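You operate a simulated robot arm through the tools that you are given. There is no shell and no other tool. Be economical: measure what you need, move in short steps, check, and stop when the job is done.

You run a simulated robot arm. Do the job below in one go: nothing can be reset, and whatever is moved stays where it is left.

TASK
Put things in order on the table. At the end: the grey iron weight stands where the white egg stood; the white egg stands where the silver tea ball stood; the silver tea ball is on the black trivet; the blue tin (marked "TEA") is on the white saucer; whatever was shut is shut again. Leave all else as you found it, and nothing knocked over.
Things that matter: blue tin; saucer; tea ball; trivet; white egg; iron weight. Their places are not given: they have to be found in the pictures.

It is judged by the outcome, as a careful person would: the job done as asked, and still so three seconds after it is handed in. It fails if anything else is knocked over, pushed out of place, dropped, spilled or broken.

THE ROBOT
A 6-joint arm with a two-finger parallel gripper, fixed in place. Base frame: the origin is at the foot of the arm, x ahead of it, y to its left, z up; the work surface is at about z = 0.75. Units: m, degrees, N and s.
With the tool pointing down near the work surface it reaches from about 0.3 to 0.74 m from the base axis. Its first joint turns from -66.0 to 66.0 degrees. Payload 2.45 kg.
The TCP is the grasp point between the finger pads, 0.024 m short of the fingertips. In the tool frame z runs along the fingers and y along their closing line. Largest opening 0.068 m; finger width 0.017, thickness 0.01; the body of the gripper, 0.04 by 0.07 m, starts 0.041 m behind the TCP.
Orientation is that of the tool frame in the base frame, as a unit quaternion [x, y, z, w]. With the fingers straight down and closing along the base's y, the tool's x points along the base's -x, its y along +y and its z along -z.

THE INTERFACE
- The arm moves only by the tool arm_command. Its argument "steps" is text: rows parted by semicolons, each of 6 numbers parted by spaces: the shift along the tool's x, y, z in cm, then the turn, a rotation vector about the tool's x, y, z in degrees. In form: dx dy dz ax ay az; .... A call has 1 to 12 rows; each row shifts and turns the commanded pose from where the row before left it, along the tool's axes as they then stand. "gripper" is the opening, from 0 (shut) to 1 (fully open), set as the call begins (left out, the last holds). Each row takes 0.2 s and may step no farther than 0.05 m and 8.6 degrees from the row before; otherwise, or with a gripper value out of range, the whole call is refused. Where a pose cannot be reached the arm comes as near as it can. A force on the tool above 40 N (or 10 N above the force at the start of the call, whichever is more), or a blocked arm, ends the call early, and 0.2 s more pass. Each finger travels about 0.108 m/s and halts on what it meets, pressing with about 33 N; the grip force reading is that of the motor and also rises with nothing between the fingers. The clock runs only during rows and for 0.2 s after the last one: add rows that do not move to give the fingers time. It gives the time, the measured TCP pose, the force on the tool (base axes), the opening and the grip force at its end, in the units of the frame above (readings bear some noise).
- Cameras (640 x 400 px; columns grow to the right, rows downward): "scene" is fixed at [0.191, 0.433, 1.4396]; the picture's right is [-0.55, -0.84, 0.00], its down [-0.68, 0.44, -0.58] and it looks along [0.49, -0.32, -0.81] (base axes); focal length 276 px, centre (320, 200). "wrist" rides on the gripper at [0.084, 0.011, -0.075] in the tool frame; the picture's right is [-0.13, 0.99, 0.00], its down [-0.60, -0.08, -0.79] and it looks along [-0.79, -0.10, 0.61] (tool axes); focal length 251 px, centre (320, 200).
- snapshot(camera): a new picture of that camera. It takes no simulated time.
- point_at(camera, pixels): for up to 12 pixels [column, row] of the newest picture of that camera ("zoom" is the newest enlarged one), the place [x, y, z] in the base frame of the surface seen there, good to about 0.002 m, but the place of the scene camera against the robot may be out by one fixed shift of up to 0.025 m in any direction. It takes no simulated time.
- enlarge(camera, box): a new picture of the part [left, top, right, bottom] of that camera's present view, enlarged. It takes no simulated time.
- sign_off(): hands the job in; it is judged then, once.

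Work in short steps. Measure before you move; look again where a grasp or a placing could have gone wrong, and mend it. You have 80 turns and 38 pictures in all, those below and enlarged ones among them. Open the gripper and draw the arm clear of the work before you hand the job in, unless the task says otherwise.

The tools are called as a command line: name --argument value ..., lists and objects as JSON in quotes. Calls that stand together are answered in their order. arm_command: Moves the arm, as the interface text tells. Its arguments: {"type":"object","properties":{"steps":{"type":"string"},"gripper":{"type":"number"}},"required":["steps"]} The other tools are called the same way: snapshot (camera) takes a picture; point_at (camera, pixels) gives the place of the surface under pixels of a picture; enlarge (camera, box) takes an enlarged picture of a part of a camera's view; sign_off () hands the job in.

At the start:

```text
t: 0.0
tcp_pos: [0.4048, 0.1579, 1.0555]
ee_rot: [0.0, 1.0, 0.001, 0.001]
ft_force: [0.1, 0.5, -0.7]
finger_gap: 0.0679
grasp_force: 0.0
```

scene: 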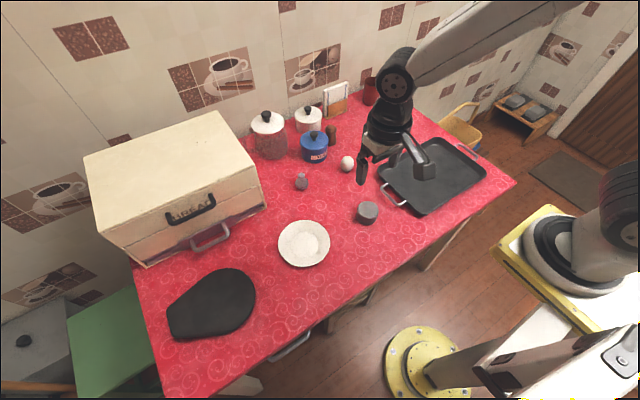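
wrist: 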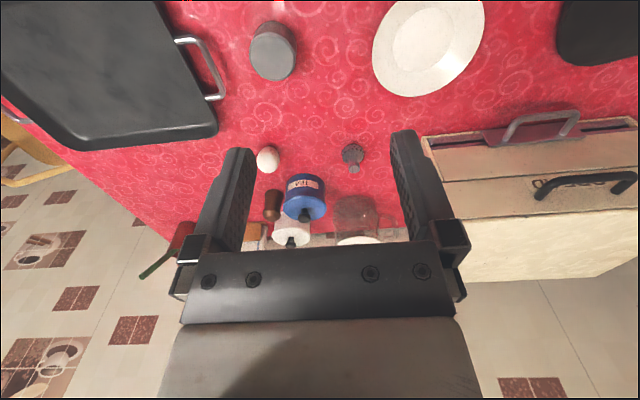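

The pictures show a blue pot near (314,147), the egg (347,163), something like a tea ball (301,181), the weight (368,212), the saucer (304,243), and a black thing at (212,303). I enlarge two areas to read the labels.

enlarge --camera "scene" --box '[240, 80, 400, 180]'

enlarge --camera "scene" --box '[80, 160, 340, 360]'

enlarge --camera "wrist" --box '[220, 0, 640, 260]'

```text
4.00 times, centred on (320, 130) of scene
```

zoom: 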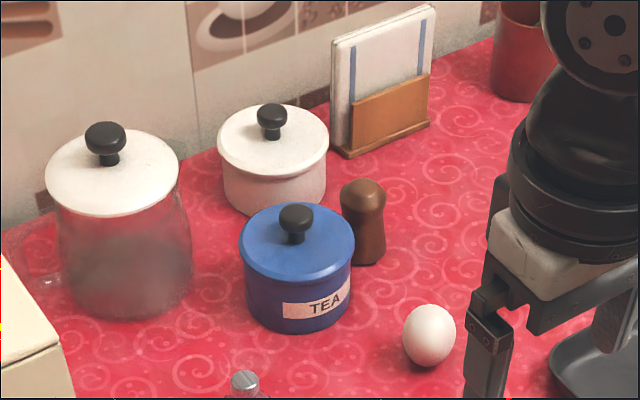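

```text
2.00 times, centred on (210, 260) of scene
```

zoom: 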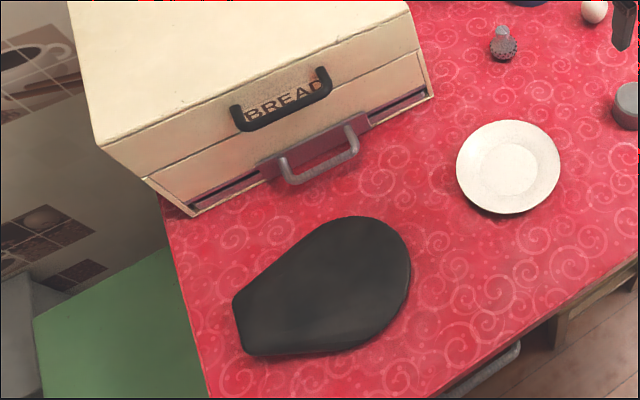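

```text
1.52 times, centred on (430, 130) of wrist
```

zoom: 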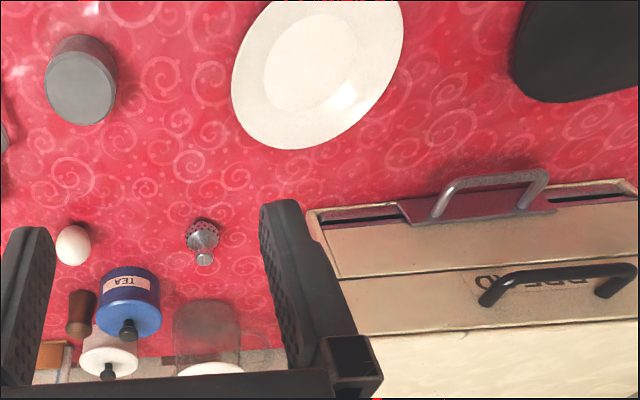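

The blue pot reads "TEA". The black thing could be a board and not a trivet, and there is a bread box with a drawer-like front. I measure the key points in both cameras.

snapshot --camera "scene"

point_at --camera "wrist" --pixels '[[268, 158], [352, 152], [352, 166], [305, 217], [305, 183], [272, 40], [430, 35], [560, 120], [590, 180], [505, 135], [610, 40], [100, 90]]'

point_at --camera "scene" --pixels '[[347, 162], [301, 184], [302, 176], [314, 134], [368, 208], [304, 243], [212, 238], [188, 210], [170, 320], [225, 275], [240, 300], [290, 346]]'

```text
32 pictures are left
```

scene: 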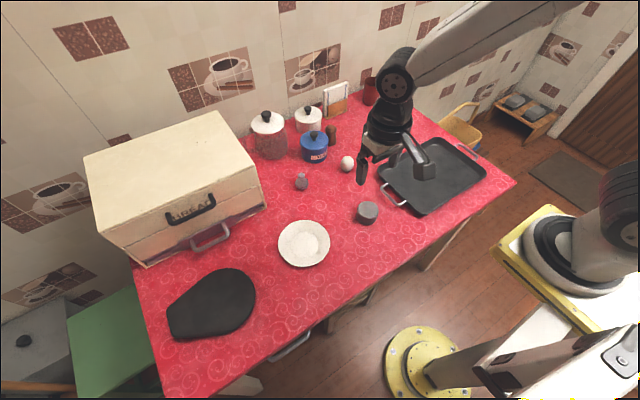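

```text
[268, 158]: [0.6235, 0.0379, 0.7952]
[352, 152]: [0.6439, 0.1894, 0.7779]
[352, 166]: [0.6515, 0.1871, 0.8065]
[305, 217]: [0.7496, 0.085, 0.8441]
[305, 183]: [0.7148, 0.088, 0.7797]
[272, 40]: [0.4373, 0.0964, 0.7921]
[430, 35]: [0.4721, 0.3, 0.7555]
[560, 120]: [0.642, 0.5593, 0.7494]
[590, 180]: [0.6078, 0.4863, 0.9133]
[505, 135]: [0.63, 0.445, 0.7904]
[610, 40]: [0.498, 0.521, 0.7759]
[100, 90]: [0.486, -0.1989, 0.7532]
```

```text
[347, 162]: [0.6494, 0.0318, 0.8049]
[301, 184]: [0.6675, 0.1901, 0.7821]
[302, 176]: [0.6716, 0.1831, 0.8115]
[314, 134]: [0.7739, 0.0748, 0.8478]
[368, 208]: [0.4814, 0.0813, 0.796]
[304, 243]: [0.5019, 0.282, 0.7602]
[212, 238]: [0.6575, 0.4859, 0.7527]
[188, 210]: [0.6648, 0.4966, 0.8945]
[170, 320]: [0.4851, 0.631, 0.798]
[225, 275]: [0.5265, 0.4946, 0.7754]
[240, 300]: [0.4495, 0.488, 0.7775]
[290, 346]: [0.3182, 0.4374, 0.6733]
```

The scene camera is shifted by roughly (+0.02,-0.005,+0.005) against the wrist view. I move left and slightly back at height, to see the bread box, black object and saucer up close.

arm_command --steps "1 4.5 1.2 0 0 0;1 4.5 1.2 0 0 0;1 4.5 1.2 0 0 0;1 4.5 1.2 0 0 0;1 4.5 1.2 0 0 0;1 4.5 0 0 0 0;0 0 0 0 0 0"

snapshot --camera "wrist"

```text
t: 1.6
tcp_pos: [0.344, 0.4292, 0.9966]
ee_rot: [-0.001, 1.0, 0.001, 0.0]
ft_force: [-0.1, -0.6, 0.5]
finger_gap: 0.0682
grasp_force: 0.1
```

```text
31 pictures are left
```

wrist: 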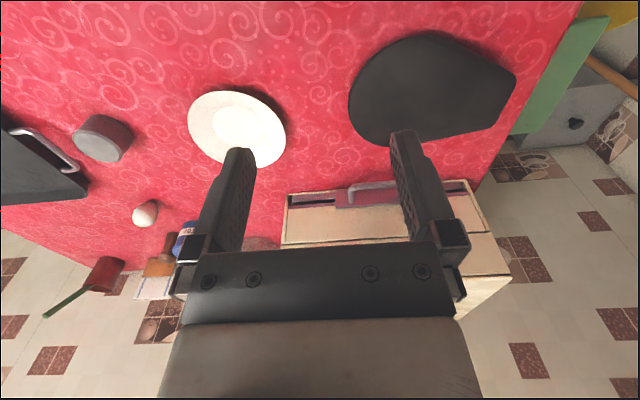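

The black slab looks solid and unlike a trivet. I zoom in on the bread box's lower front and its slots.

enlarge --camera "wrist" --box '[270, 20, 530, 250]'

enlarge --camera "scene" --box '[130, 180, 280, 274]'

```text
1.74 times, centred on (400, 135) of wrist
```

zoom: 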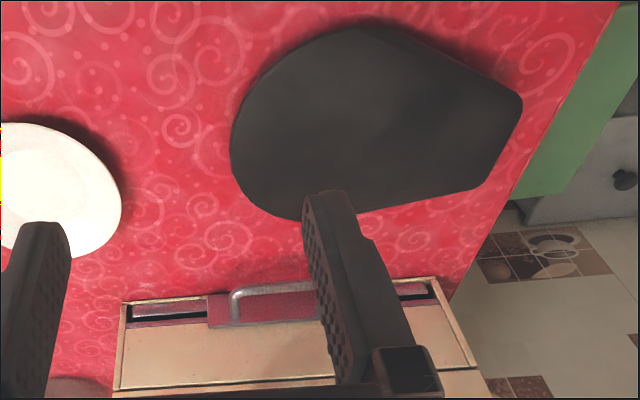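

```text
4.26 times, centred on (205, 227) of scene
```

zoom: 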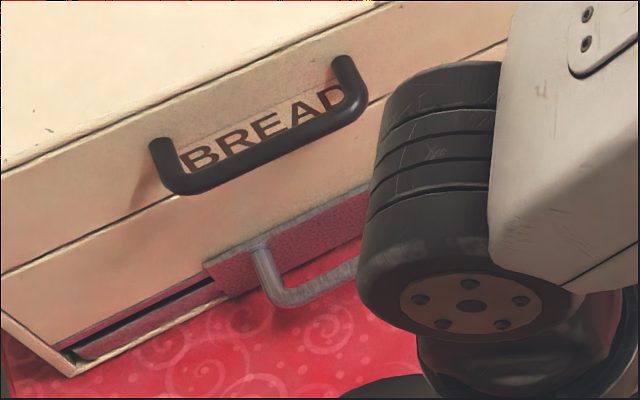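

The bread box has a slide-out drawer at its foot with a metal bar handle. I measure the handle, the drawer front, box edges and the slab.

point_at --camera "wrist" --pixels '[[349, 189], [370, 185], [384, 184], [352, 197], [337, 198], [337, 206], [297, 198], [460, 186], [290, 196], [475, 225], [514, 76], [372, 70]]'

enlarge --camera "wrist" --box '[270, 160, 430, 260]'

```text
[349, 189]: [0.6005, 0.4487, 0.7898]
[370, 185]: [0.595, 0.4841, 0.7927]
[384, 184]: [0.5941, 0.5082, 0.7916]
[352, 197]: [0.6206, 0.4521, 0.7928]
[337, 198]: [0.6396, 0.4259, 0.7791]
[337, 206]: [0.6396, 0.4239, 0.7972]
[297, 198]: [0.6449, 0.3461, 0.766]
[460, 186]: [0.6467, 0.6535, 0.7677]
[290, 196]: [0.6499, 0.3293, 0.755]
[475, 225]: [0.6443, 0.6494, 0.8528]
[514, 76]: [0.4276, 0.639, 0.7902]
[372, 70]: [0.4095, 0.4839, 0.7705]
```

```text
4.00 times, centred on (350, 210) of wrist
```

zoom: 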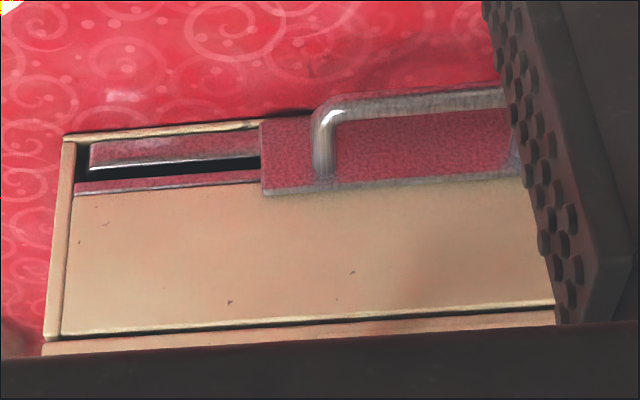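

The box is axis-aligned, with its front at x≈0.645 and the drawer's bar at (0.597, 0.447–0.53, 0.79). I look at the whole scene again now that the arm has moved, to search for other trivet candidates.

snapshot --camera "scene"

point_at --camera "wrist" --pixels '[[350, 95], [370, 60], [430, 32], [470, 48], [510, 72], [514, 90], [490, 128], [400, 130], [370, 135], [430, 90], [480, 80], [430, 140]]'

```text
27 pictures are left
```

scene: 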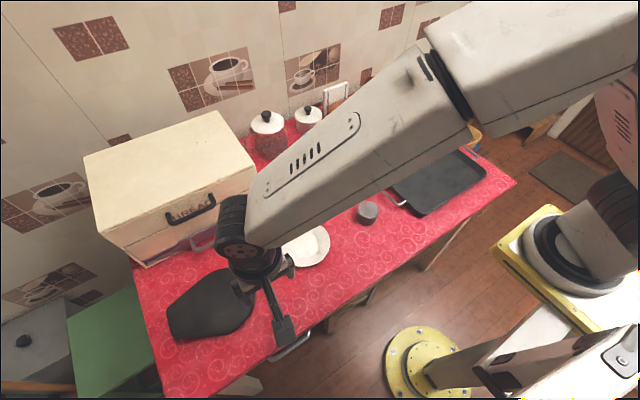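

```text
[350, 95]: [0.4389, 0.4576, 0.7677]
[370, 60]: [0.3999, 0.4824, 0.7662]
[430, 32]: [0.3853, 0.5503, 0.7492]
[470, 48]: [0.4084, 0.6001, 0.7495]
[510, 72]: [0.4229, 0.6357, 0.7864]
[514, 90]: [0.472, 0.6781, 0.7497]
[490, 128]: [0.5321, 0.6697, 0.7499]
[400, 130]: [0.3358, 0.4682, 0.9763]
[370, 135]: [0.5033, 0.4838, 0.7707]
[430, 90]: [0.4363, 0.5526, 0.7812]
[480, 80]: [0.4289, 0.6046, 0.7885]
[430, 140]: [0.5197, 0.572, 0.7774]
```

Nothing lies on the griddle, so the trivet is probably inside something shut. To hook the drawer's bar without hitting the BREAD handle above it, I need fingers closing along x and tilted forward. I turn the tool -90° about its axis first.

arm_command --steps "0 0 0 0 0 -8.2;0 0 0 0 0 -8.2;0 0 0 0 0 -8.2;0 0 0 0 0 -8.2;0 0 0 0 0 -8.2;0 0 0 0 0 -8.2;0 0 0 0 0 -8.2;0 0 0 0 0 -8.2;0 0 0 0 0 -8.2;0 0 0 0 0 -8.2;0 0 0 0 0 -8;0 0 0 0 0 0"

snapshot --camera "wrist"

```text
t: 4.2
tcp_pos: [0.3471, 0.4297, 0.9978]
ee_rot: [0.708, -0.706, -0.001, -0.002]
ft_force: [-0.5, -0.7, -0.2]
finger_gap: 0.0682
grasp_force: 0.1
```

```text
26 pictures are left
```

wrist: 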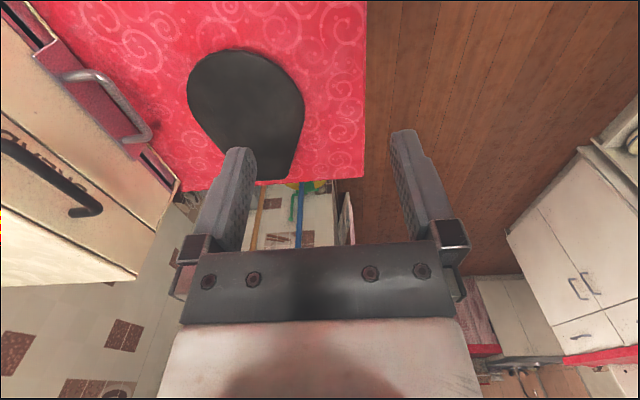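

Both handles are now visible at left (drawer bar (65,75)–(148,138), BREAD bar (0,145)–(100,210)). I measure them.

point_at --camera "wrist" --pixels '[[90, 75], [105, 84], [125, 105], [142, 132], [68, 76], [128, 140], [10, 148], [50, 180], [95, 208], [72, 212], [140, 275], [70, 100]]'

enlarge --camera "wrist" --box '[0, 0, 320, 290]'

```text
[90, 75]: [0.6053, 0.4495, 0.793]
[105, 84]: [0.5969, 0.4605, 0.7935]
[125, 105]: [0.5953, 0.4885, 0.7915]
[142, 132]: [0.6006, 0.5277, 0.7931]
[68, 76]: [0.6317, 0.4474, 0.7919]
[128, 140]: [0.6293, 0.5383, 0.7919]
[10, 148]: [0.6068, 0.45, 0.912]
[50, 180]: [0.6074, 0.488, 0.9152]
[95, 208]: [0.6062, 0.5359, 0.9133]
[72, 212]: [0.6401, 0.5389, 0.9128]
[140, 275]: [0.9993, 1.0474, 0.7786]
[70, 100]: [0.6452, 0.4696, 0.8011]
```

```text
1.38 times, centred on (160, 145) of wrist
```

zoom: 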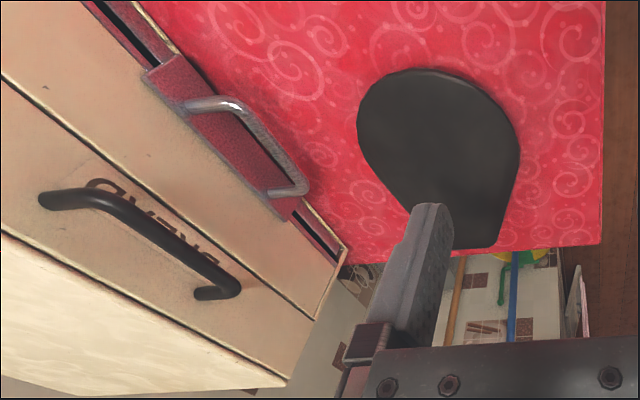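

Bar centre is at about (0.599, 0.492, 0.789), and the BREAD bar overhangs it at z 0.91. I tilt the tool 45° forward while moving ahead, keeping high.

arm_command --steps "-1 -2 0 7.5 0 0;-1 -2 0 7.5 0 0;-1 -2 0 7.5 0 0;-1 -2 0 7.5 0 0;-1 -2 0 7.5 0 0;-1 -2 0 7.5 0 0;0 0 0 0 0 0" --gripper 0.45

```text
t: 5.8
tcp_pos: [0.4731, 0.4815, 1.0353]
ee_rot: [0.653, -0.653, 0.27, -0.272]
ft_force: [0.0, 0.4, 0.6]
finger_gap: 0.0305
grasp_force: 0.0
out of reach, approached as far as the arm can: row 4, 5, 6
```

The tilt is reached. Now I go to a staging point about 0.11 m back from the bar along the finger axis.

arm_command --steps "-0.2 2.1 3.7 0 0 0;-0.2 2.1 3.7 0 0 0;-0.2 2.1 3.7 0 0 0;-0.2 2.1 3.7 0 0 0;0 0 0 0 0 0"

snapshot --camera "wrist"

```text
t: 7.0
tcp_pos: [0.5194, 0.4871, 0.8713]
ee_rot: [-0.653, 0.653, -0.27, 0.273]
ft_force: [-0.1, -0.6, 0.1]
finger_gap: 0.0306
grasp_force: 0.0
```

```text
24 pictures are left
```

wrist: 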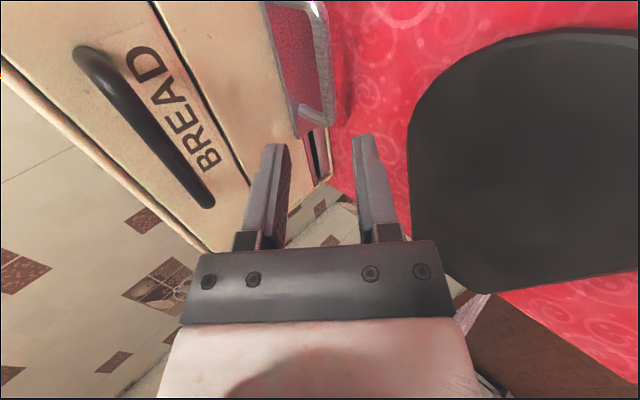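

The view agrees. I advance along the finger axis so that the bar sits between the fingertips, then check before closing.

arm_command --steps "-0.1 0.1 3.5 0 0 0;-0.1 0.1 3.5 0 0 0;-0.1 0 3.4 0 0 0;0 0 0 0 0 0"

enlarge --camera "wrist" --box '[160, 60, 480, 260]'

```text
t: 8.0
tcp_pos: [0.593, 0.49, 0.7972]
ee_rot: [0.654, -0.653, 0.27, -0.272]
ft_force: [-0.2, -0.2, -0.3]
finger_gap: 0.0307
grasp_force: 0.0
```

```text
2.00 times, centred on (320, 160) of wrist
```

zoom: 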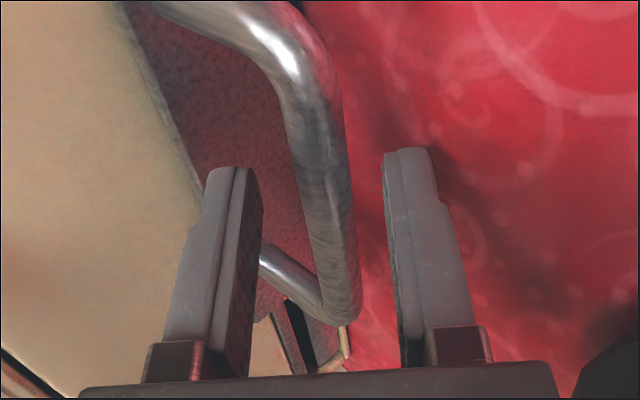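

The bar lies between the fingers. I close on it and pull 2 cm along -x.

arm_command --steps "0 0 0 0 0 0;0 0 0 0 0 0;0 0.35 -0.35 0 0 0;0 0.35 -0.35 0 0 0;0 0.35 -0.35 0 0 0;0 0.35 -0.35 0 0 0;0 0 0 0 0 0" --gripper 0

snapshot --camera "wrist"

```text
t: 9.6
tcp_pos: [0.5708, 0.4909, 0.7977]
ee_rot: [-0.653, 0.653, -0.27, 0.273]
ft_force: [0.9, 0.0, 0.2]
finger_gap: 0.011
grasp_force: 31.7
```

```text
22 pictures are left
```

wrist: 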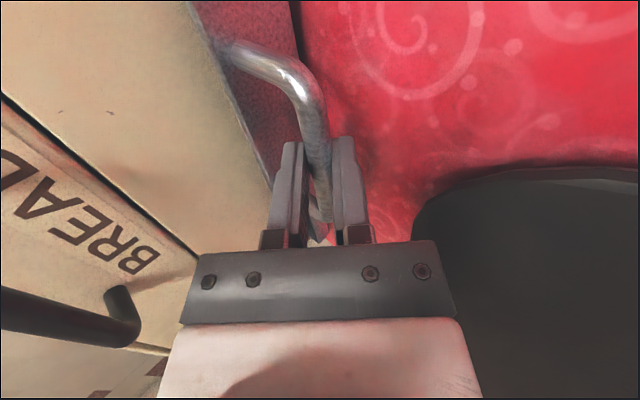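

The drawer slides freely, by 2 cm so far. I pull 4.5 cm further and look with both cameras.

arm_command --steps "0 0.53 -0.53 0 0 0;0 0.53 -0.53 0 0 0;0 0.53 -0.53 0 0 0;0 0.53 -0.53 0 0 0;0 0.53 -0.53 0 0 0;0 0.53 -0.53 0 0 0;0 0 0 0 0 0"

snapshot --camera "wrist"

enlarge --camera "scene" --box '[120, 170, 320, 350]'

```text
t: 11.2
tcp_pos: [0.5258, 0.4919, 0.7979]
ee_rot: [0.653, -0.653, 0.27, -0.272]
ft_force: [-0.1, 0.5, 0.1]
finger_gap: 0.011
grasp_force: 31.5
```

```text
21 pictures are left
```

wrist: 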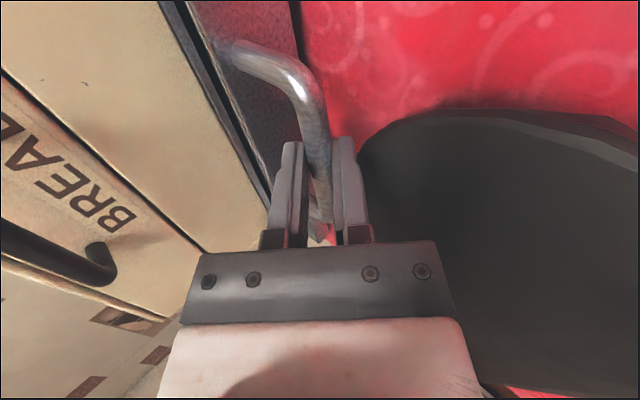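

```text
2.22 times, centred on (220, 260) of scene
```

zoom: 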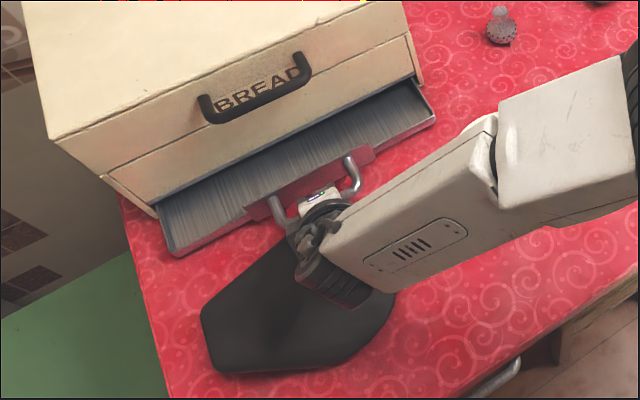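

The bread-box drawer is an empty crumb tray, too shallow for a tea ball on a trivet. I push it shut again (6.7 cm) along +x and release.

arm_command --steps "0 -0.7 0.7 0 0 0;0 -0.7 0.7 0 0 0;0 -0.7 0.7 0 0 0;0 -0.7 0.7 0 0 0;0 -0.7 0.7 0 0 0;0 -0.7 0.7 0 0 0;0 -0.52 0.52 0 0 0;0 0 0 0 0 0"

```text
t: 13.0
tcp_pos: [0.5913, 0.4921, 0.7955]
ee_rot: [-0.653, 0.653, -0.269, 0.271]
ft_force: [-16.0, -1.5, 5.5]
finger_gap: 0.0112
grasp_force: 32.2
```

The -16 N on x shows the drawer is against its stop. I open the fingers, back off along the finger axis and go up.

arm_command --steps "0 0 0 0 0 0;0 0 0 0 0 0;0 0 -3.5 0 0 0;0 0 -3.5 0 0 0;0 0 -3.5 0 0 0;3 -2 -2 0 0 0;3 -2 -2 0 0 0;3.5 -2 -2 0 0 0;3.5 -2 -2 0 0 0;4.2 0 0 0 0 0;4.2 0 0 0 0 0;0 0 0 0 0 0" --gripper 0.45

enlarge --camera "scene" --box '[120, 170, 400, 400]'

```text
t: 15.6
tcp_pos: [0.5185, 0.2755, 0.9843]
ee_rot: [-0.653, 0.653, -0.269, 0.273]
ft_force: [-0.9, -0.5, 0.1]
finger_gap: 0.0308
grasp_force: 0.1
```

```text
1.74 times, centred on (260, 285) of scene
```

zoom: 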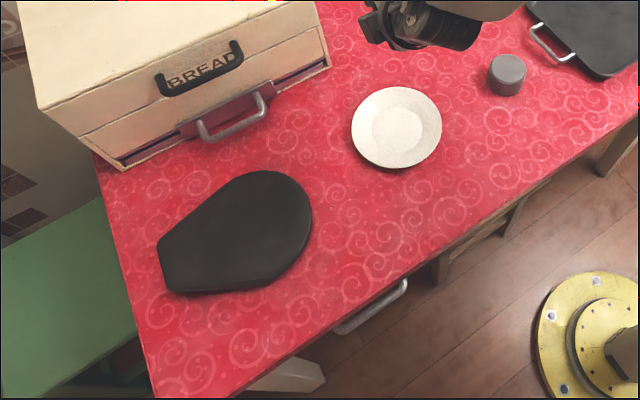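

The drawer is shut and flush. There is a metal handle under the table's front edge at zoom (335,330)–(405,285), and I measure it and the table edge near it.

point_at --camera "zoom" --pixels '[[345, 328], [360, 318], [375, 309], [390, 299], [403, 289], [338, 327], [406, 281], [350, 305], [300, 348], [420, 262], [440, 262], [300, 385]]'

point_at --camera "scene" --pixels '[[88, 158], [215, 112], [262, 185], [190, 208], [120, 235], [180, 150]]'

```text
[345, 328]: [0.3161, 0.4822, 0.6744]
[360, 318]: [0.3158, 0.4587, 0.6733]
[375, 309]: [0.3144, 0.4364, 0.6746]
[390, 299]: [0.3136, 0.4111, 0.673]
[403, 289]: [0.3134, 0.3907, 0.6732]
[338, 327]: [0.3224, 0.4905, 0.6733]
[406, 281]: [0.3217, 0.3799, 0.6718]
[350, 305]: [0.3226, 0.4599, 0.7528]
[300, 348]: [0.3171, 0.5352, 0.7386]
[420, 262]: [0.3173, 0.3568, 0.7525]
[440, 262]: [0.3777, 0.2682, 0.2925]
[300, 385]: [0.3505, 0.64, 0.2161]
```

```text
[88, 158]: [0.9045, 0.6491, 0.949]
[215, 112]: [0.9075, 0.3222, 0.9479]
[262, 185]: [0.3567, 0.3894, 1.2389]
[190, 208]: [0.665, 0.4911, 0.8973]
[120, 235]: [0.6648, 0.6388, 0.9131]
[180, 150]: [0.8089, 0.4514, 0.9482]
```

A table drawer exists, with its bar near (0.297,0.44,0.67) tucked under the edge. Before trying that, I look closely at the black slab, whose top seems to slope from 0.768 to 0.79, so I untilt and move the camera near it.

arm_command --steps "-1.7 0 0 -7.5 0 0;-1.7 0 0 -7.5 0 0;-1.7 0 0 -7.5 0 0;-1.7 0 0 -7.5 0 0;-1.7 0 0 -7.5 0 0;-1.7 0 0 -7.5 0 0;0 4 1.5 0 0 0;0 4 1.5 0 0 0;0 4 1.5 0 0 0;0 4 1.5 0 0 0;0 0 0 0 0 0" --gripper 1

snapshot --camera "wrist"

```text
t: 18.0
tcp_pos: [0.3584, 0.3791, 0.9227]
ee_rot: [0.708, -0.706, 0.0, -0.002]
ft_force: [-0.2, -0.3, -1.0]
finger_gap: 0.0679
grasp_force: 0.1
```

```text
18 pictures are left
```

wrist: 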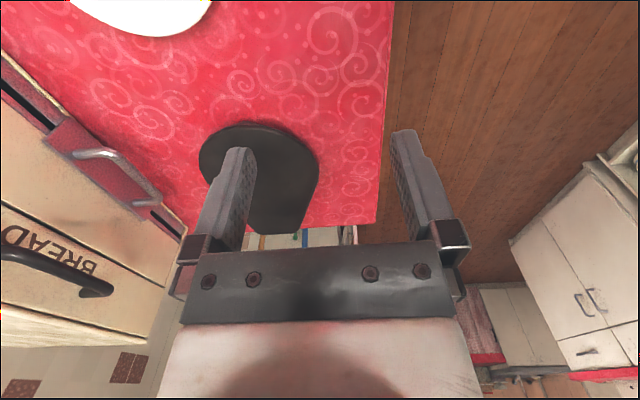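

The slab is a plain solid wedge, not a trivet I'd trust, so the table drawer is the next candidate. I measure the table's front edge with the wrist camera to fix the scene camera's offset there.

point_at --camera "wrist" --pixels '[[388, 60], [386, 100], [382, 150], [378, 190], [375, 218], [386, 60], [391, 60], [383, 100]]'

snapshot --camera "scene"

point_at --camera "scene" --pixels '[[340, 320], [330, 320], [317, 333], [309, 333], [302, 337], [295, 342], [288, 346], [280, 352], [276, 356], [320, 325], [324, 325], [312, 326]]'

```text
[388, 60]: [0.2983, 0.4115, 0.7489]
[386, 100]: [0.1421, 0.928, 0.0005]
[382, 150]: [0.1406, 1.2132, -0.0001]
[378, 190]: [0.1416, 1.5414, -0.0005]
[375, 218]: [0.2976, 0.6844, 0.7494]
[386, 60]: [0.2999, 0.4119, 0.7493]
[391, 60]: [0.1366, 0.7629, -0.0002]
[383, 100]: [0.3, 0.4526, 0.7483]
```

```text
17 pictures are left
```

scene: 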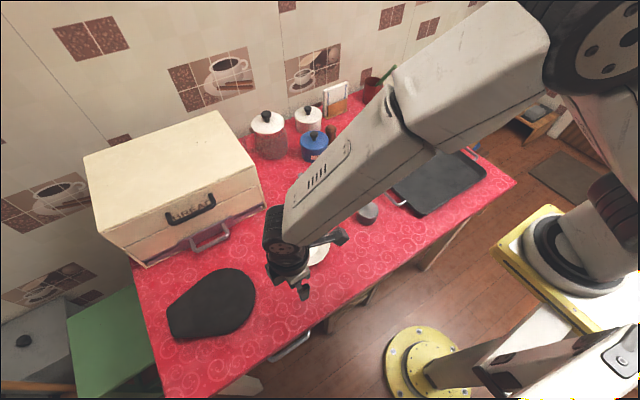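

```text
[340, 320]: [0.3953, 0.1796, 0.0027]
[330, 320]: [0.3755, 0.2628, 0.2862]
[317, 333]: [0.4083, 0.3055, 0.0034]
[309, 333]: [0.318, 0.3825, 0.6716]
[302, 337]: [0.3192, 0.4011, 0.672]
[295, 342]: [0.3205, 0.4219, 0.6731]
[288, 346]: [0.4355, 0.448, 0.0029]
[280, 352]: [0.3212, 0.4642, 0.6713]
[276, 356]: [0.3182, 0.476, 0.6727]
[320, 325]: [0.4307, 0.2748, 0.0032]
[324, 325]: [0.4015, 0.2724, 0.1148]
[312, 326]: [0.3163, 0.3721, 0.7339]
```

Table edge is x=0.298, so the scene offset is about (+0.020,-0.007,+0.003) and the drawer bar's centre is about (0.2975, 0.442, 0.667). I move in front of the table and tilt 45° in free air to test reach.

arm_command --steps "-1 3 1 0 0 0;-0.5 3 1 0 0 0;-0.5 3 1 0 0 0;0 1 1 0 0 0;0 0 0 7.5 0 0;0 0 0 7.5 0 0;0 0 0 7.5 0 0;0 0 0 7.5 0 0;0 0 0 7.5 0 0;0 0 0 7.5 0 0;0 0 0 0 0 0" --gripper 0.4

```text
t: 20.4
tcp_pos: [0.3989, 0.3297, 0.885]
ee_rot: [0.653, -0.653, 0.269, -0.273]
ft_force: [0.0, 0.1, 0.1]
finger_gap: 0.0272
grasp_force: 0.0
out of reach, approached as far as the arm can: row 2, 3, 4, 5, 6, 7, 8, 9, 10
```

The arm cannot get round to that table drawer at all (joint 1 limit), so it is not part of the job. I enlarge the slab and the griddle strongly to see whether one hides or is the trivet.

enlarge --camera "scene" --box '[152, 260, 264, 345]'

point_at --camera "zoom" --pixels '[[120, 300], [150, 300], [120, 250], [250, 200], [350, 200], [450, 150], [300, 400], [200, 430], [110, 330], [350, 300], [500, 250], [100, 280]]'

```text
4.71 times, centred on (208, 302) of scene
```

zoom: 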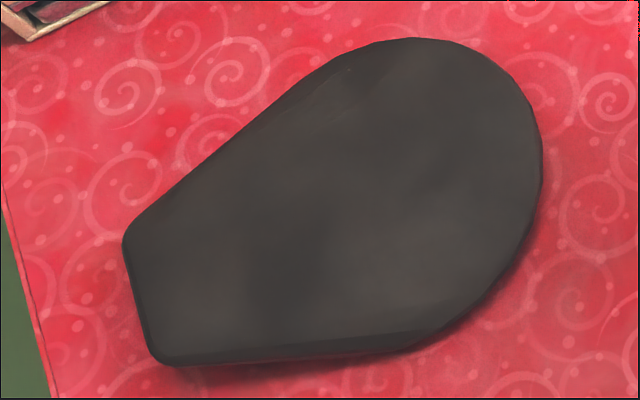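

```text
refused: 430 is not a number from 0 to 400
```

The slab shows shadow under its front edge and might be tilted or lying on something. I untilt, to then take a low look at its raised end.

arm_command --steps "0 0 0 -7.5 0 0;0 0 0 -7.5 0 0;0 0 0 -7.5 0 0;0 0 0 -7.5 0 0;0 0 0 -7.5 0 0;0 0 0 -7.5 0 0;0 0 0 0 0 0"

```text
t: 22.0
tcp_pos: [0.3979, 0.3299, 0.8843]
ee_rot: [0.708, -0.706, -0.001, -0.001]
ft_force: [-0.4, 1.1, -0.9]
finger_gap: 0.0272
grasp_force: 0.1
```

Now I move to (0.36,0.42,0.84) and yaw the camera toward the slab's narrow end.

arm_command --steps "-3 1.2 1.4 0 0 0;-3 1.2 1.4 0 0 0;-3 1.2 1.4 0 0 0;0 0 0 0 0 8.5;0 0 0 0 0 8.5;0 0 0 0 0 8.5;0 0 0 0 0 8.5;0 0 0 0 0 8.5;0 0 0 0 0 8.5;0 0 0 0 0 0"

snapshot --camera "wrist"

```text
t: 24.2
tcp_pos: [0.3614, 0.4198, 0.842]
ee_rot: [-0.334, 0.943, 0.001, 0.002]
ft_force: [-0.9, 0.0, -0.4]
finger_gap: 0.0271
grasp_force: 0.0
```

```text
15 pictures are left
```

wrist: 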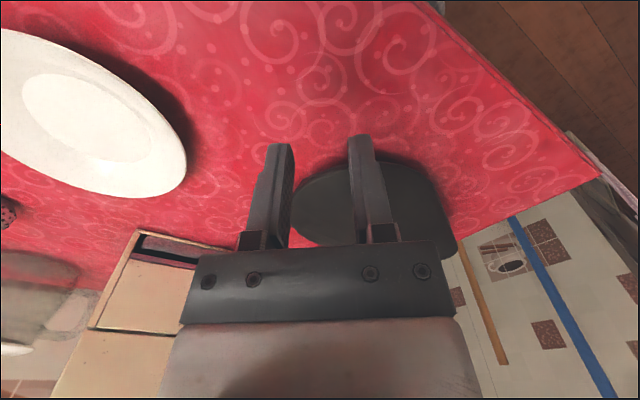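

The slab appears behind the right finger around (400,200). I enlarge its near edge to judge a gap.

enlarge --camera "wrist" --box '[370, 130, 490, 270]'

point_at --camera "wrist" --pixels '[[420, 164], [425, 175], [430, 185], [440, 210], [448, 235], [452, 245], [410, 190], [420, 210], [430, 235], [435, 182], [445, 205], [455, 235]]'

```text
2.86 times, centred on (430, 200) of wrist
```

zoom: 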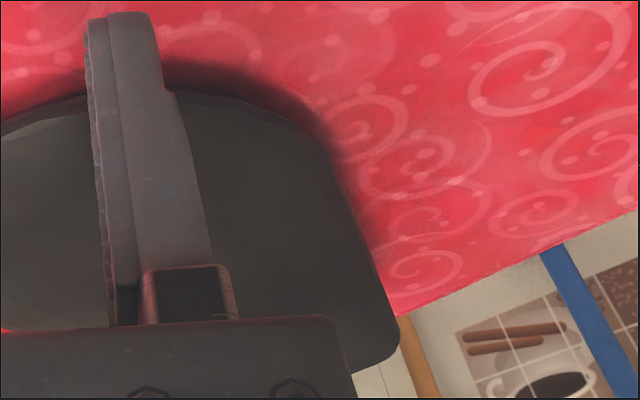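

```text
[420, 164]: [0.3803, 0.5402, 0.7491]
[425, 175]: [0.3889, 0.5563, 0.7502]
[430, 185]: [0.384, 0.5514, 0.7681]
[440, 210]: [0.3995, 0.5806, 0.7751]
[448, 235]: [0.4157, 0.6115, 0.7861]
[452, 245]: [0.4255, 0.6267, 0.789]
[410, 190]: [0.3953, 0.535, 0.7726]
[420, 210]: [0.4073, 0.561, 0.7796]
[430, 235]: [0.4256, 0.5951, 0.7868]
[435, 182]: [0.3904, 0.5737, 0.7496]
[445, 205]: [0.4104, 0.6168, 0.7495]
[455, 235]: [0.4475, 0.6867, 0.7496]
```

Inconclusive on the underside. I probe the slab's front edge pixel by pixel in the newest scene picture; this costs no picture.

point_at --camera "scene" --pixels '[[195, 326], [195, 329], [195, 331], [195, 333], [195, 334], [195, 335], [195, 336], [195, 337], [195, 338], [195, 339], [195, 340], [195, 343]]'

point_at --camera "scene" --pixels '[[166, 305], [168, 310], [169, 318], [167, 318], [171, 326], [180, 337], [180, 339], [180, 341], [230, 333], [230, 330], [250, 310], [254, 300]]'

```text
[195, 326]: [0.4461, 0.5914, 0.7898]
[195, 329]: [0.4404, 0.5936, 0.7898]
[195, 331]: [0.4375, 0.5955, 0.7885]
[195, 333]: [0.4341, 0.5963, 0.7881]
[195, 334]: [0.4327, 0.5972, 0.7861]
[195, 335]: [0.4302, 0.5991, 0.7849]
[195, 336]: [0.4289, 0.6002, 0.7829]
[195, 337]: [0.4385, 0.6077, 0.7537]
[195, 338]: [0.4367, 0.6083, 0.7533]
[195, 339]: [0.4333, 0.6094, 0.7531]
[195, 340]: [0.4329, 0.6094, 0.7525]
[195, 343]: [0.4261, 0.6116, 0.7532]
```

```text
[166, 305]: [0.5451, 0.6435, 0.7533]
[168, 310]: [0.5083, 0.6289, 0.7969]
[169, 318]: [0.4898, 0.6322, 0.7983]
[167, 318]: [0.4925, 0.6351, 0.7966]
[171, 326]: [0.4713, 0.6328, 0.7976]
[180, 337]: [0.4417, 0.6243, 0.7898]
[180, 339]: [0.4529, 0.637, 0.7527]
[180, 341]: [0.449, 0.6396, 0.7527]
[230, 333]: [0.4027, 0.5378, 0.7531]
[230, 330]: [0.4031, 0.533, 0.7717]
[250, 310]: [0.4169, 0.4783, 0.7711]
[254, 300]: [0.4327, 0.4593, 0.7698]
```

Key finding: at column 195 the slab's edge is at z≈0.78, yet the table is seen beneath and behind it. So the slab is a thin plate, tilted, with its narrow end resting on something about 3 cm high. I pitch the tool so the wrist camera looks level and take a low view underneath.

arm_command --steps "0 0 0 0 0 -6.5;0 0 0 0 0 -6.5;0 0 0 0 -8 0;0 0 0 0 -8 0;0 0 0 0 -8 0;0 0 0 0 -8 0;0 0 0 0 -8 0;2.2 0 0.7 0 0 0;2.2 0 0.7 0 0 0;0 0 0 0 0 0" --gripper 0

snapshot --camera "wrist"

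```text
t: 26.4
tcp_pos: [0.3536, 0.3803, 0.8096]
ee_rot: [-0.424, 0.884, 0.045, 0.194]
ft_force: [0.4, 0.2, 0.9]
finger_gap: 0.0002
grasp_force: 23.3
out of reach, approached as far as the arm can: row 5, 6, 7
```

```text
13 pictures are left
```

wrist: 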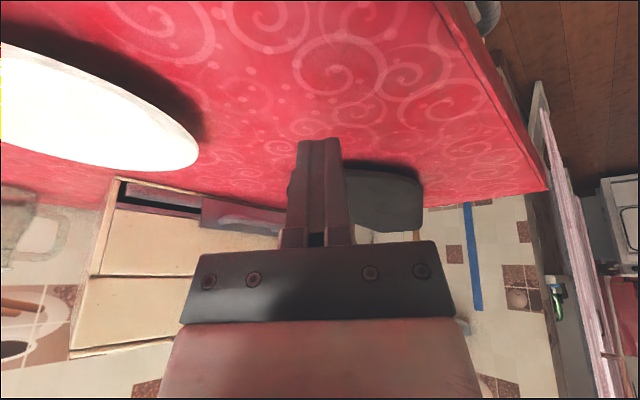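

The slab is at (380,200) just right of the fingers. I enlarge it for its underside.

enlarge --camera "wrist" --box '[330, 145, 440, 245]'

point_at --camera "wrist" --pixels '[[360, 163], [380, 165], [400, 170], [410, 174], [416, 178], [420, 183], [422, 186], [421, 200], [418, 225], [380, 172], [400, 180], [360, 170]]'

```text
4.00 times, centred on (385, 195) of wrist
```

zoom: 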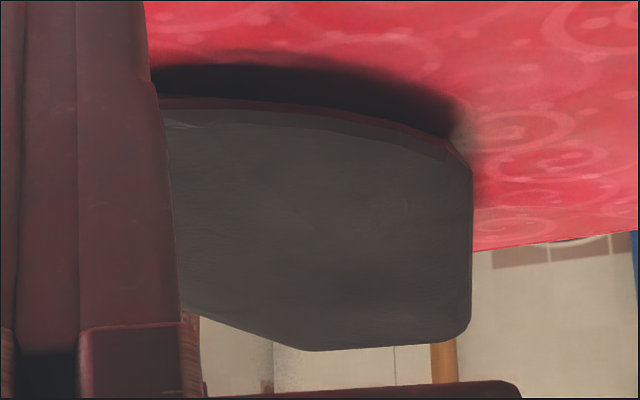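

```text
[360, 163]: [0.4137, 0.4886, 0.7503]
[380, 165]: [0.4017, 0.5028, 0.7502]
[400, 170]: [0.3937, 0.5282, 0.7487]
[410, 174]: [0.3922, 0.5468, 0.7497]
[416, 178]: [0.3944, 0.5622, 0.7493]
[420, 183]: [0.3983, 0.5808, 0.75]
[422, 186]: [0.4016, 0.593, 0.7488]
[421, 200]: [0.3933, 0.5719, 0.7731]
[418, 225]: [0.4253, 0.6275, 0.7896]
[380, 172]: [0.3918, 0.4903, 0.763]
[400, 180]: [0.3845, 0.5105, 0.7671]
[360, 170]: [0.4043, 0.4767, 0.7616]
```

Beneath the slab's rim (zoom line (160,98)–(470,165)) a dark shadowed region is visible. I probe just beneath that rim to see how far in the table continues and whether an object is hit.

point_at --camera "zoom" --pixels '[[200, 70], [200, 88], [200, 94], [300, 85], [300, 97], [300, 103], [400, 110], [400, 120], [400, 124], [450, 138], [450, 144], [466, 156]]'

```text
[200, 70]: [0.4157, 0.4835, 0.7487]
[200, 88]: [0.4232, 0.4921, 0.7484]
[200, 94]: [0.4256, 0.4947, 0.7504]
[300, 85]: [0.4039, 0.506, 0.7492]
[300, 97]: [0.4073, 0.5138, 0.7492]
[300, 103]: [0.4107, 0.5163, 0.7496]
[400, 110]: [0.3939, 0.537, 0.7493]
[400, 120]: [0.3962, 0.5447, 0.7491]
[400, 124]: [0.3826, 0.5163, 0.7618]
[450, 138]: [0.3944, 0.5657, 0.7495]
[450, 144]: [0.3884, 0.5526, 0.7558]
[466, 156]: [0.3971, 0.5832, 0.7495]
```

Table is visible 3 cm under the rim, so the support lies further in. I lower 2.5 cm for a flatter look under the narrow end.

arm_command --steps "0.5 0 1.15 0 0 0;0.5 0 1.15 0 0 0;0 0 0 0 0 0"

enlarge --camera "wrist" --box '[330, 145, 440, 245]'

```text
t: 27.2
tcp_pos: [0.3547, 0.3777, 0.7856]
ee_rot: [-0.424, 0.884, 0.046, 0.193]
ft_force: [-0.1, 0.4, 0.4]
finger_gap: 0.0002
grasp_force: 23.7
```

```text
4.00 times, centred on (385, 195) of wrist
```

zoom: 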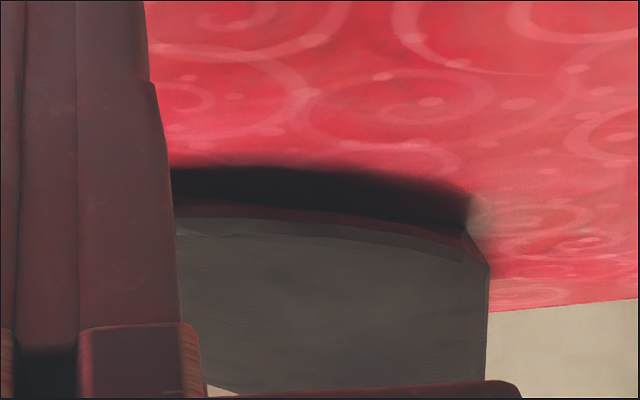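

Now the slab's rim is flatter to the view. I probe the dark band under it for depth and height.

point_at --camera "zoom" --pixels '[[200, 185], [200, 196], [200, 201], [260, 190], [260, 202], [320, 195], [320, 209], [380, 205], [380, 220], [430, 215], [430, 228], [455, 225]]'

```text
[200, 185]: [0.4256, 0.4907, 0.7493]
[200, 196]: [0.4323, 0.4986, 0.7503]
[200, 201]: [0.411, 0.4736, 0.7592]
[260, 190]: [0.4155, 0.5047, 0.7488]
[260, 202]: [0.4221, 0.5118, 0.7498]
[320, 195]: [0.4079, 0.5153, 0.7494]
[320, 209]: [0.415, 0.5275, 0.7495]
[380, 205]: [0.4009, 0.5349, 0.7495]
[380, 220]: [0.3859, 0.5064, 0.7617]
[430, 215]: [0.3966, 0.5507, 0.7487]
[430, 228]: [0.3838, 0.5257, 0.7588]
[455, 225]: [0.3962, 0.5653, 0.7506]
```

No support is visible near the rim, and the slab can't be resolved from here. However, the upper BREAD panel (z 0.86–0.945) has a centred bar like a drawer pull, and it is tall enough for a ball on a trivet and clears the slab when drawn. I go up, straighten and turn to try it.

arm_command --steps "-1.9 0 -4.5 0 0 0;-1.9 0 -4.5 0 0 0;-1.9 0 -4.5 0 0 0;0 0 0 0 7.7 0;0 0 0 0 7.7 0;0 0 0 0 7.7 0;0 0 0 0 0 -7.5;0 0 0 0 0 -7.5;0 0 0 0 0 -7.5;0 0 0 0 0 -7.5;0 0 0 0 0 -7.5;0 0 0 0 0 0" --gripper 0.45

```text
t: 29.8
tcp_pos: [0.3449, 0.3858, 0.9321]
ee_rot: [-0.692, 0.72, -0.047, 0.024]
ft_force: [1.3, 0.1, -0.6]
finger_gap: 0.0304
grasp_force: 0.0
out of reach, approached as far as the arm can: row 4
```

Now I shift forward and left to the staging region and tilt to 45°.

arm_command --steps "-2.1 -3.3 -1 0 0 0;-2.1 -3.3 -1 0 0 0;-2.1 -3.3 -1 0 0 0;-2.1 -3.3 -1 0 0 0;-2.1 -3.3 -1 0 0 0;0 0 0 7.8 0 0;0 0 0 7.8 0 0;0 0 0 7.8 0 0;0 0 0 7.8 0 0;0 0 0 7.8 0 0;0 0 0 0 0 0"

```text
t: 32.2
tcp_pos: [0.5093, 0.4869, 0.9949]
ee_rot: [-0.643, 0.664, -0.285, 0.254]
ft_force: [0.1, -0.3, -0.9]
finger_gap: 0.0304
grasp_force: 0.1
```

Tilt is 45°. I approach the BREAD bar (centre ≈ (0.610,0.492,0.909)) along the finger axis.

arm_command --steps "-0.6 -0.55 1 0 0 0;-0.55 -0.55 1 0 0 0;0 0 3.4 0 0 0;0 0 3.4 0 0 0;0 0 3.4 0 0 0;0 0 0 0 0 0"

snapshot --camera "wrist"

```text
t: 33.6
tcp_pos: [0.6036, 0.4915, 0.9151]
ee_rot: [-0.644, 0.664, -0.285, 0.253]
ft_force: [0.0, 0.7, 0.1]
finger_gap: 0.0306
grasp_force: 0.0
```

```text
10 pictures are left
```

wrist: 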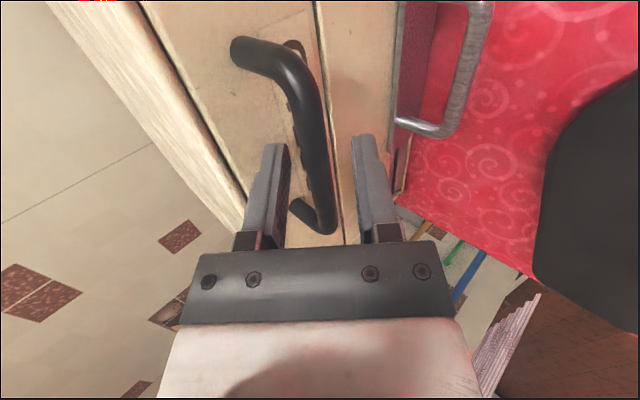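

The bar is between the fingers, and a dark gap runs along the panel's top edge, as with a drawer front. I close and pull 3 cm along -x.

arm_command --steps "0 0 0 0 0 0;0 0 0 0 0 0;0 0.35 -0.35 0 0 0;0 0.35 -0.35 0 0 0;0 0.35 -0.35 0 0 0;0 0.53 -0.53 0 0 0;0 0.53 -0.53 0 0 0;0 0 0 0 0 0" --gripper 0

```text
t: 34.6
tcp_pos: [0.5991, 0.4886, 0.9216]
ee_rot: [-0.64, 0.664, -0.287, 0.258]
ft_force: [8.8, 4.9, -3.3]
finger_gap: 0.0117
grasp_force: 32.7
stopped in row 5: the force on the tool passed its limit (the readings are from after the stop); the commanded pose is now the measured one
```

A straight pull is blocked, but the bar shifted by (-0.0045, +0.0065), as if hinged at the top edge or back. I try a gentle 1.5 cm move up-and-back along the finger axis.

arm_command --steps "0 0 -0.3 0 0 0;0 0 -0.3 0 0 0;0 0 -0.3 0 0 0;0 0 -0.3 0 0 0;0 0 -0.3 0 0 0;0 0 0 0 0 0"

```text
t: 36.0
tcp_pos: [0.5876, 0.4897, 0.9323]
ee_rot: [-0.639, 0.665, -0.288, 0.257]
ft_force: [0.4, 0.9, -0.1]
finger_gap: 0.0
grasp_force: 23.6
```

The fingers slipped off, so the panel does not pull out. I regrip and test a small straight lift, in case the lid is hinged at the back.

arm_command --steps "0 0 0 0 0 0;0 0 0 0 0 0;0 0 1.3 0 0 0;0 0 1.5 0 0 0;0 0 0 0 0 0" --gripper 0.45

arm_command --steps "0 0 0 0 0 0;0 0 0 0 0 0;0 -0.2 -0.2 0 0 0;0 -0.2 -0.2 0 0 0;0 -0.2 -0.2 0 0 0;0 -0.2 -0.2 0 0 0;0 -0.2 -0.2 0 0 0;0 -0.2 -0.2 0 0 0;0 0 0 0 0 0" --gripper 0

```text
t: 37.2
tcp_pos: [0.6075, 0.4891, 0.9129]
ee_rot: [-0.64, 0.665, -0.287, 0.257]
ft_force: [0.0, 0.6, -0.4]
finger_gap: 0.0307
grasp_force: 0.0
```

```text
t: 39.2
tcp_pos: [0.6095, 0.4886, 0.9282]
ee_rot: [-0.639, 0.666, -0.287, 0.256]
ft_force: [28.9, 3.0, -8.3]
finger_gap: 0.012
grasp_force: 32.3
```

The bar rose 1.5 cm with the grip holding, with a +29 N pull toward +x, which suggests a lid or roll-front moving up and back. I ease +x by 0.4 cm and read the force.

arm_command --steps "0 -0.14 0.14 0 0 0;0 -0.14 0.14 0 0 0;0 0 0 0 0 0"

enlarge --camera "scene" --box '[80, 100, 280, 270]'

```text
t: 40.0
tcp_pos: [0.61, 0.4883, 0.927]
ee_rot: [-0.641, 0.665, -0.287, 0.254]
ft_force: [-22.2, -17.4, 1.4]
finger_gap: 0.0117
grasp_force: 32.7
```

```text
2.35 times, centred on (180, 185) of scene
```

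zoom: 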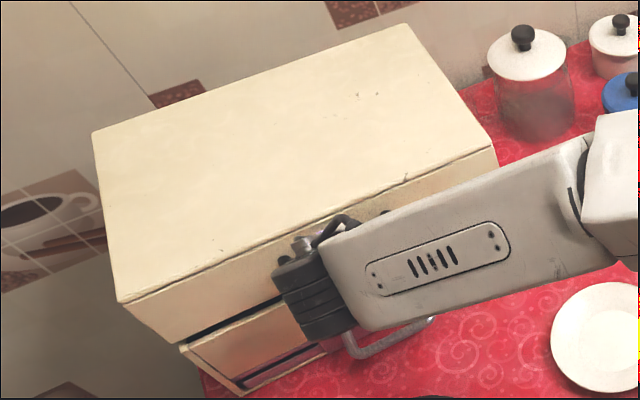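

The upper part has lifted: a dark gap shows at zoom (220,325) between the panels, so it is a lid hinged at the back. I raise it further along the arc to peek inside.

arm_command --steps "0 -0.85 -0.6 0 0 0;0 -0.85 -0.55 0 0 0;0 -0.9 -0.5 0 0 0;0 -0.9 -0.5 0 0 0;0 -0.95 -0.45 0 0 0;0 -0.95 -0.4 0 0 0;0 0 0 0 0 0"

```text
t: 41.6
tcp_pos: [0.6299, 0.4894, 0.9885]
ee_rot: [-0.64, 0.664, -0.287, 0.258]
ft_force: [11.8, 2.9, -7.8]
finger_gap: 0.0117
grasp_force: 32.1
```

The arc fits, with low forces. I raise about 6 cm more and take a picture.

arm_command --steps "0 -1.04 -0.36 0 0 0;0 -1.05 -0.32 0 0 0;0 -1.07 -0.28 0 0 0;0 -1.08 -0.25 0 0 0;0 -1.1 -0.21 0 0 0;0 -1.11 -0.17 0 0 0;0 0 0 0 0 0"

enlarge --camera "scene" --box '[80, 90, 290, 270]'

```text
t: 43.2
tcp_pos: [0.6627, 0.4888, 1.0462]
ee_rot: [-0.64, 0.665, -0.287, 0.257]
ft_force: [-3.2, -6.7, 0.3]
finger_gap: 0.012
grasp_force: 32.6
```

```text
2.22 times, centred on (185, 180) of scene
```

zoom: 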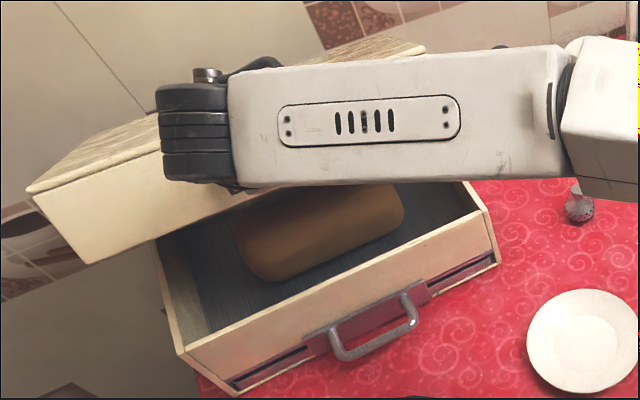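

Inside is only a loaf of bread, no trivet. The slab's rim floats about 7 mm above the table all round while tilted, so it stands on inset legs: the slab is a footed black plate, which makes it the trivet. I lower the lid along the same arc.

arm_command --steps "0 1.11 0.17 0 0 0;0 1.1 0.21 0 0 0;0 1.08 0.25 0 0 0;0 1.07 0.28 0 0 0;0 1.05 0.32 0 0 0;0 1.04 0.36 0 0 0;0 0.95 0.4 0 0 0;0 0.95 0.45 0 0 0;0 0.9 0.5 0 0 0;0 0.9 0.5 0 0 0;0 0.85 0.55 0 0 0;0 0.85 0.6 0 0 0"

arm_command --steps "0 0.14 -0.02 0 0 0;0 0.2 0.2 0 0 0;0 0.2 0.2 0 0 0;0 0.2 0.2 0 0 0;0 0.2 0.2 0 0 0;0 0.1 0.1 0 0 0;0 0 0 0 0 0"

```text
t: 45.8
tcp_pos: [0.6102, 0.4898, 0.9276]
ee_rot: [-0.64, 0.665, -0.286, 0.258]
ft_force: [-16.0, -4.1, 0.0]
finger_gap: 0.0121
grasp_force: 32.5
```

```text
t: 47.4
tcp_pos: [0.6092, 0.4897, 0.9149]
ee_rot: [-0.641, 0.664, -0.287, 0.257]
ft_force: [-32.6, -4.8, 1.4]
finger_gap: 0.0119
grasp_force: 31.9
```

Nearly shut (z 0.915 against 0.913 when first gripped). I lower a little more until it seats.

arm_command --steps "0 0.2 0.08 0 0 0;0 0.14 0.1 0 0 0;0 0 0 0 0 0"

```text
t: 48.2
tcp_pos: [0.6078, 0.4906, 0.9117]
ee_rot: [-0.641, 0.664, -0.287, 0.258]
ft_force: [-28.8, -3.7, 4.8]
finger_gap: 0.0115
grasp_force: 32.7
```

It is seated (upward force 5 N). I release, back off and untilt while moving right.

arm_command --steps "0 0 0 0 0 0;0 0 0 0 0 0;0 0 -3.5 0 0 0;0 0 -3.5 0 0 0;0 0 -3.5 0 0 0;3.5 0 0 -7.5 0 0;3.5 0 0 -7.5 0 0;3.5 0 0 -7.5 0 0;3.5 0 0 -7.5 0 0;3.5 0 0 -7.5 0 0;3.5 0 0 -7.5 0 0;0 0 0 0 0 0" --gripper 0.45

arm_command --steps "0 0 0 0 0 8.5;0 0 0 0 0 8.5;0 0 0 0 0 8.5;0 0 0 0 0 8.5;0 0 0 0 0 8.5;0 0 0 0 0 8.5;0 0 0 0 0 8.5;0 0 0 0 0 8.5;0 0 0 0 0 8.5;0 0 0 0 0 8.5;0 0 0 0 0 4;0 0 0 0 0 0" --gripper 1

```text
t: 50.8
tcp_pos: [0.5247, 0.2851, 0.9905]
ee_rot: [-0.689, 0.724, -0.011, -0.008]
ft_force: [0.2, -0.7, 0.4]
finger_gap: 0.0307
grasp_force: 0.0
```

```text
t: 53.4
tcp_pos: [0.5243, 0.2837, 0.9913]
ee_rot: [0.016, 1.0, -0.013, 0.002]
ft_force: [0.0, -0.4, 0.7]
finger_gap: 0.068
grasp_force: 0.0
```

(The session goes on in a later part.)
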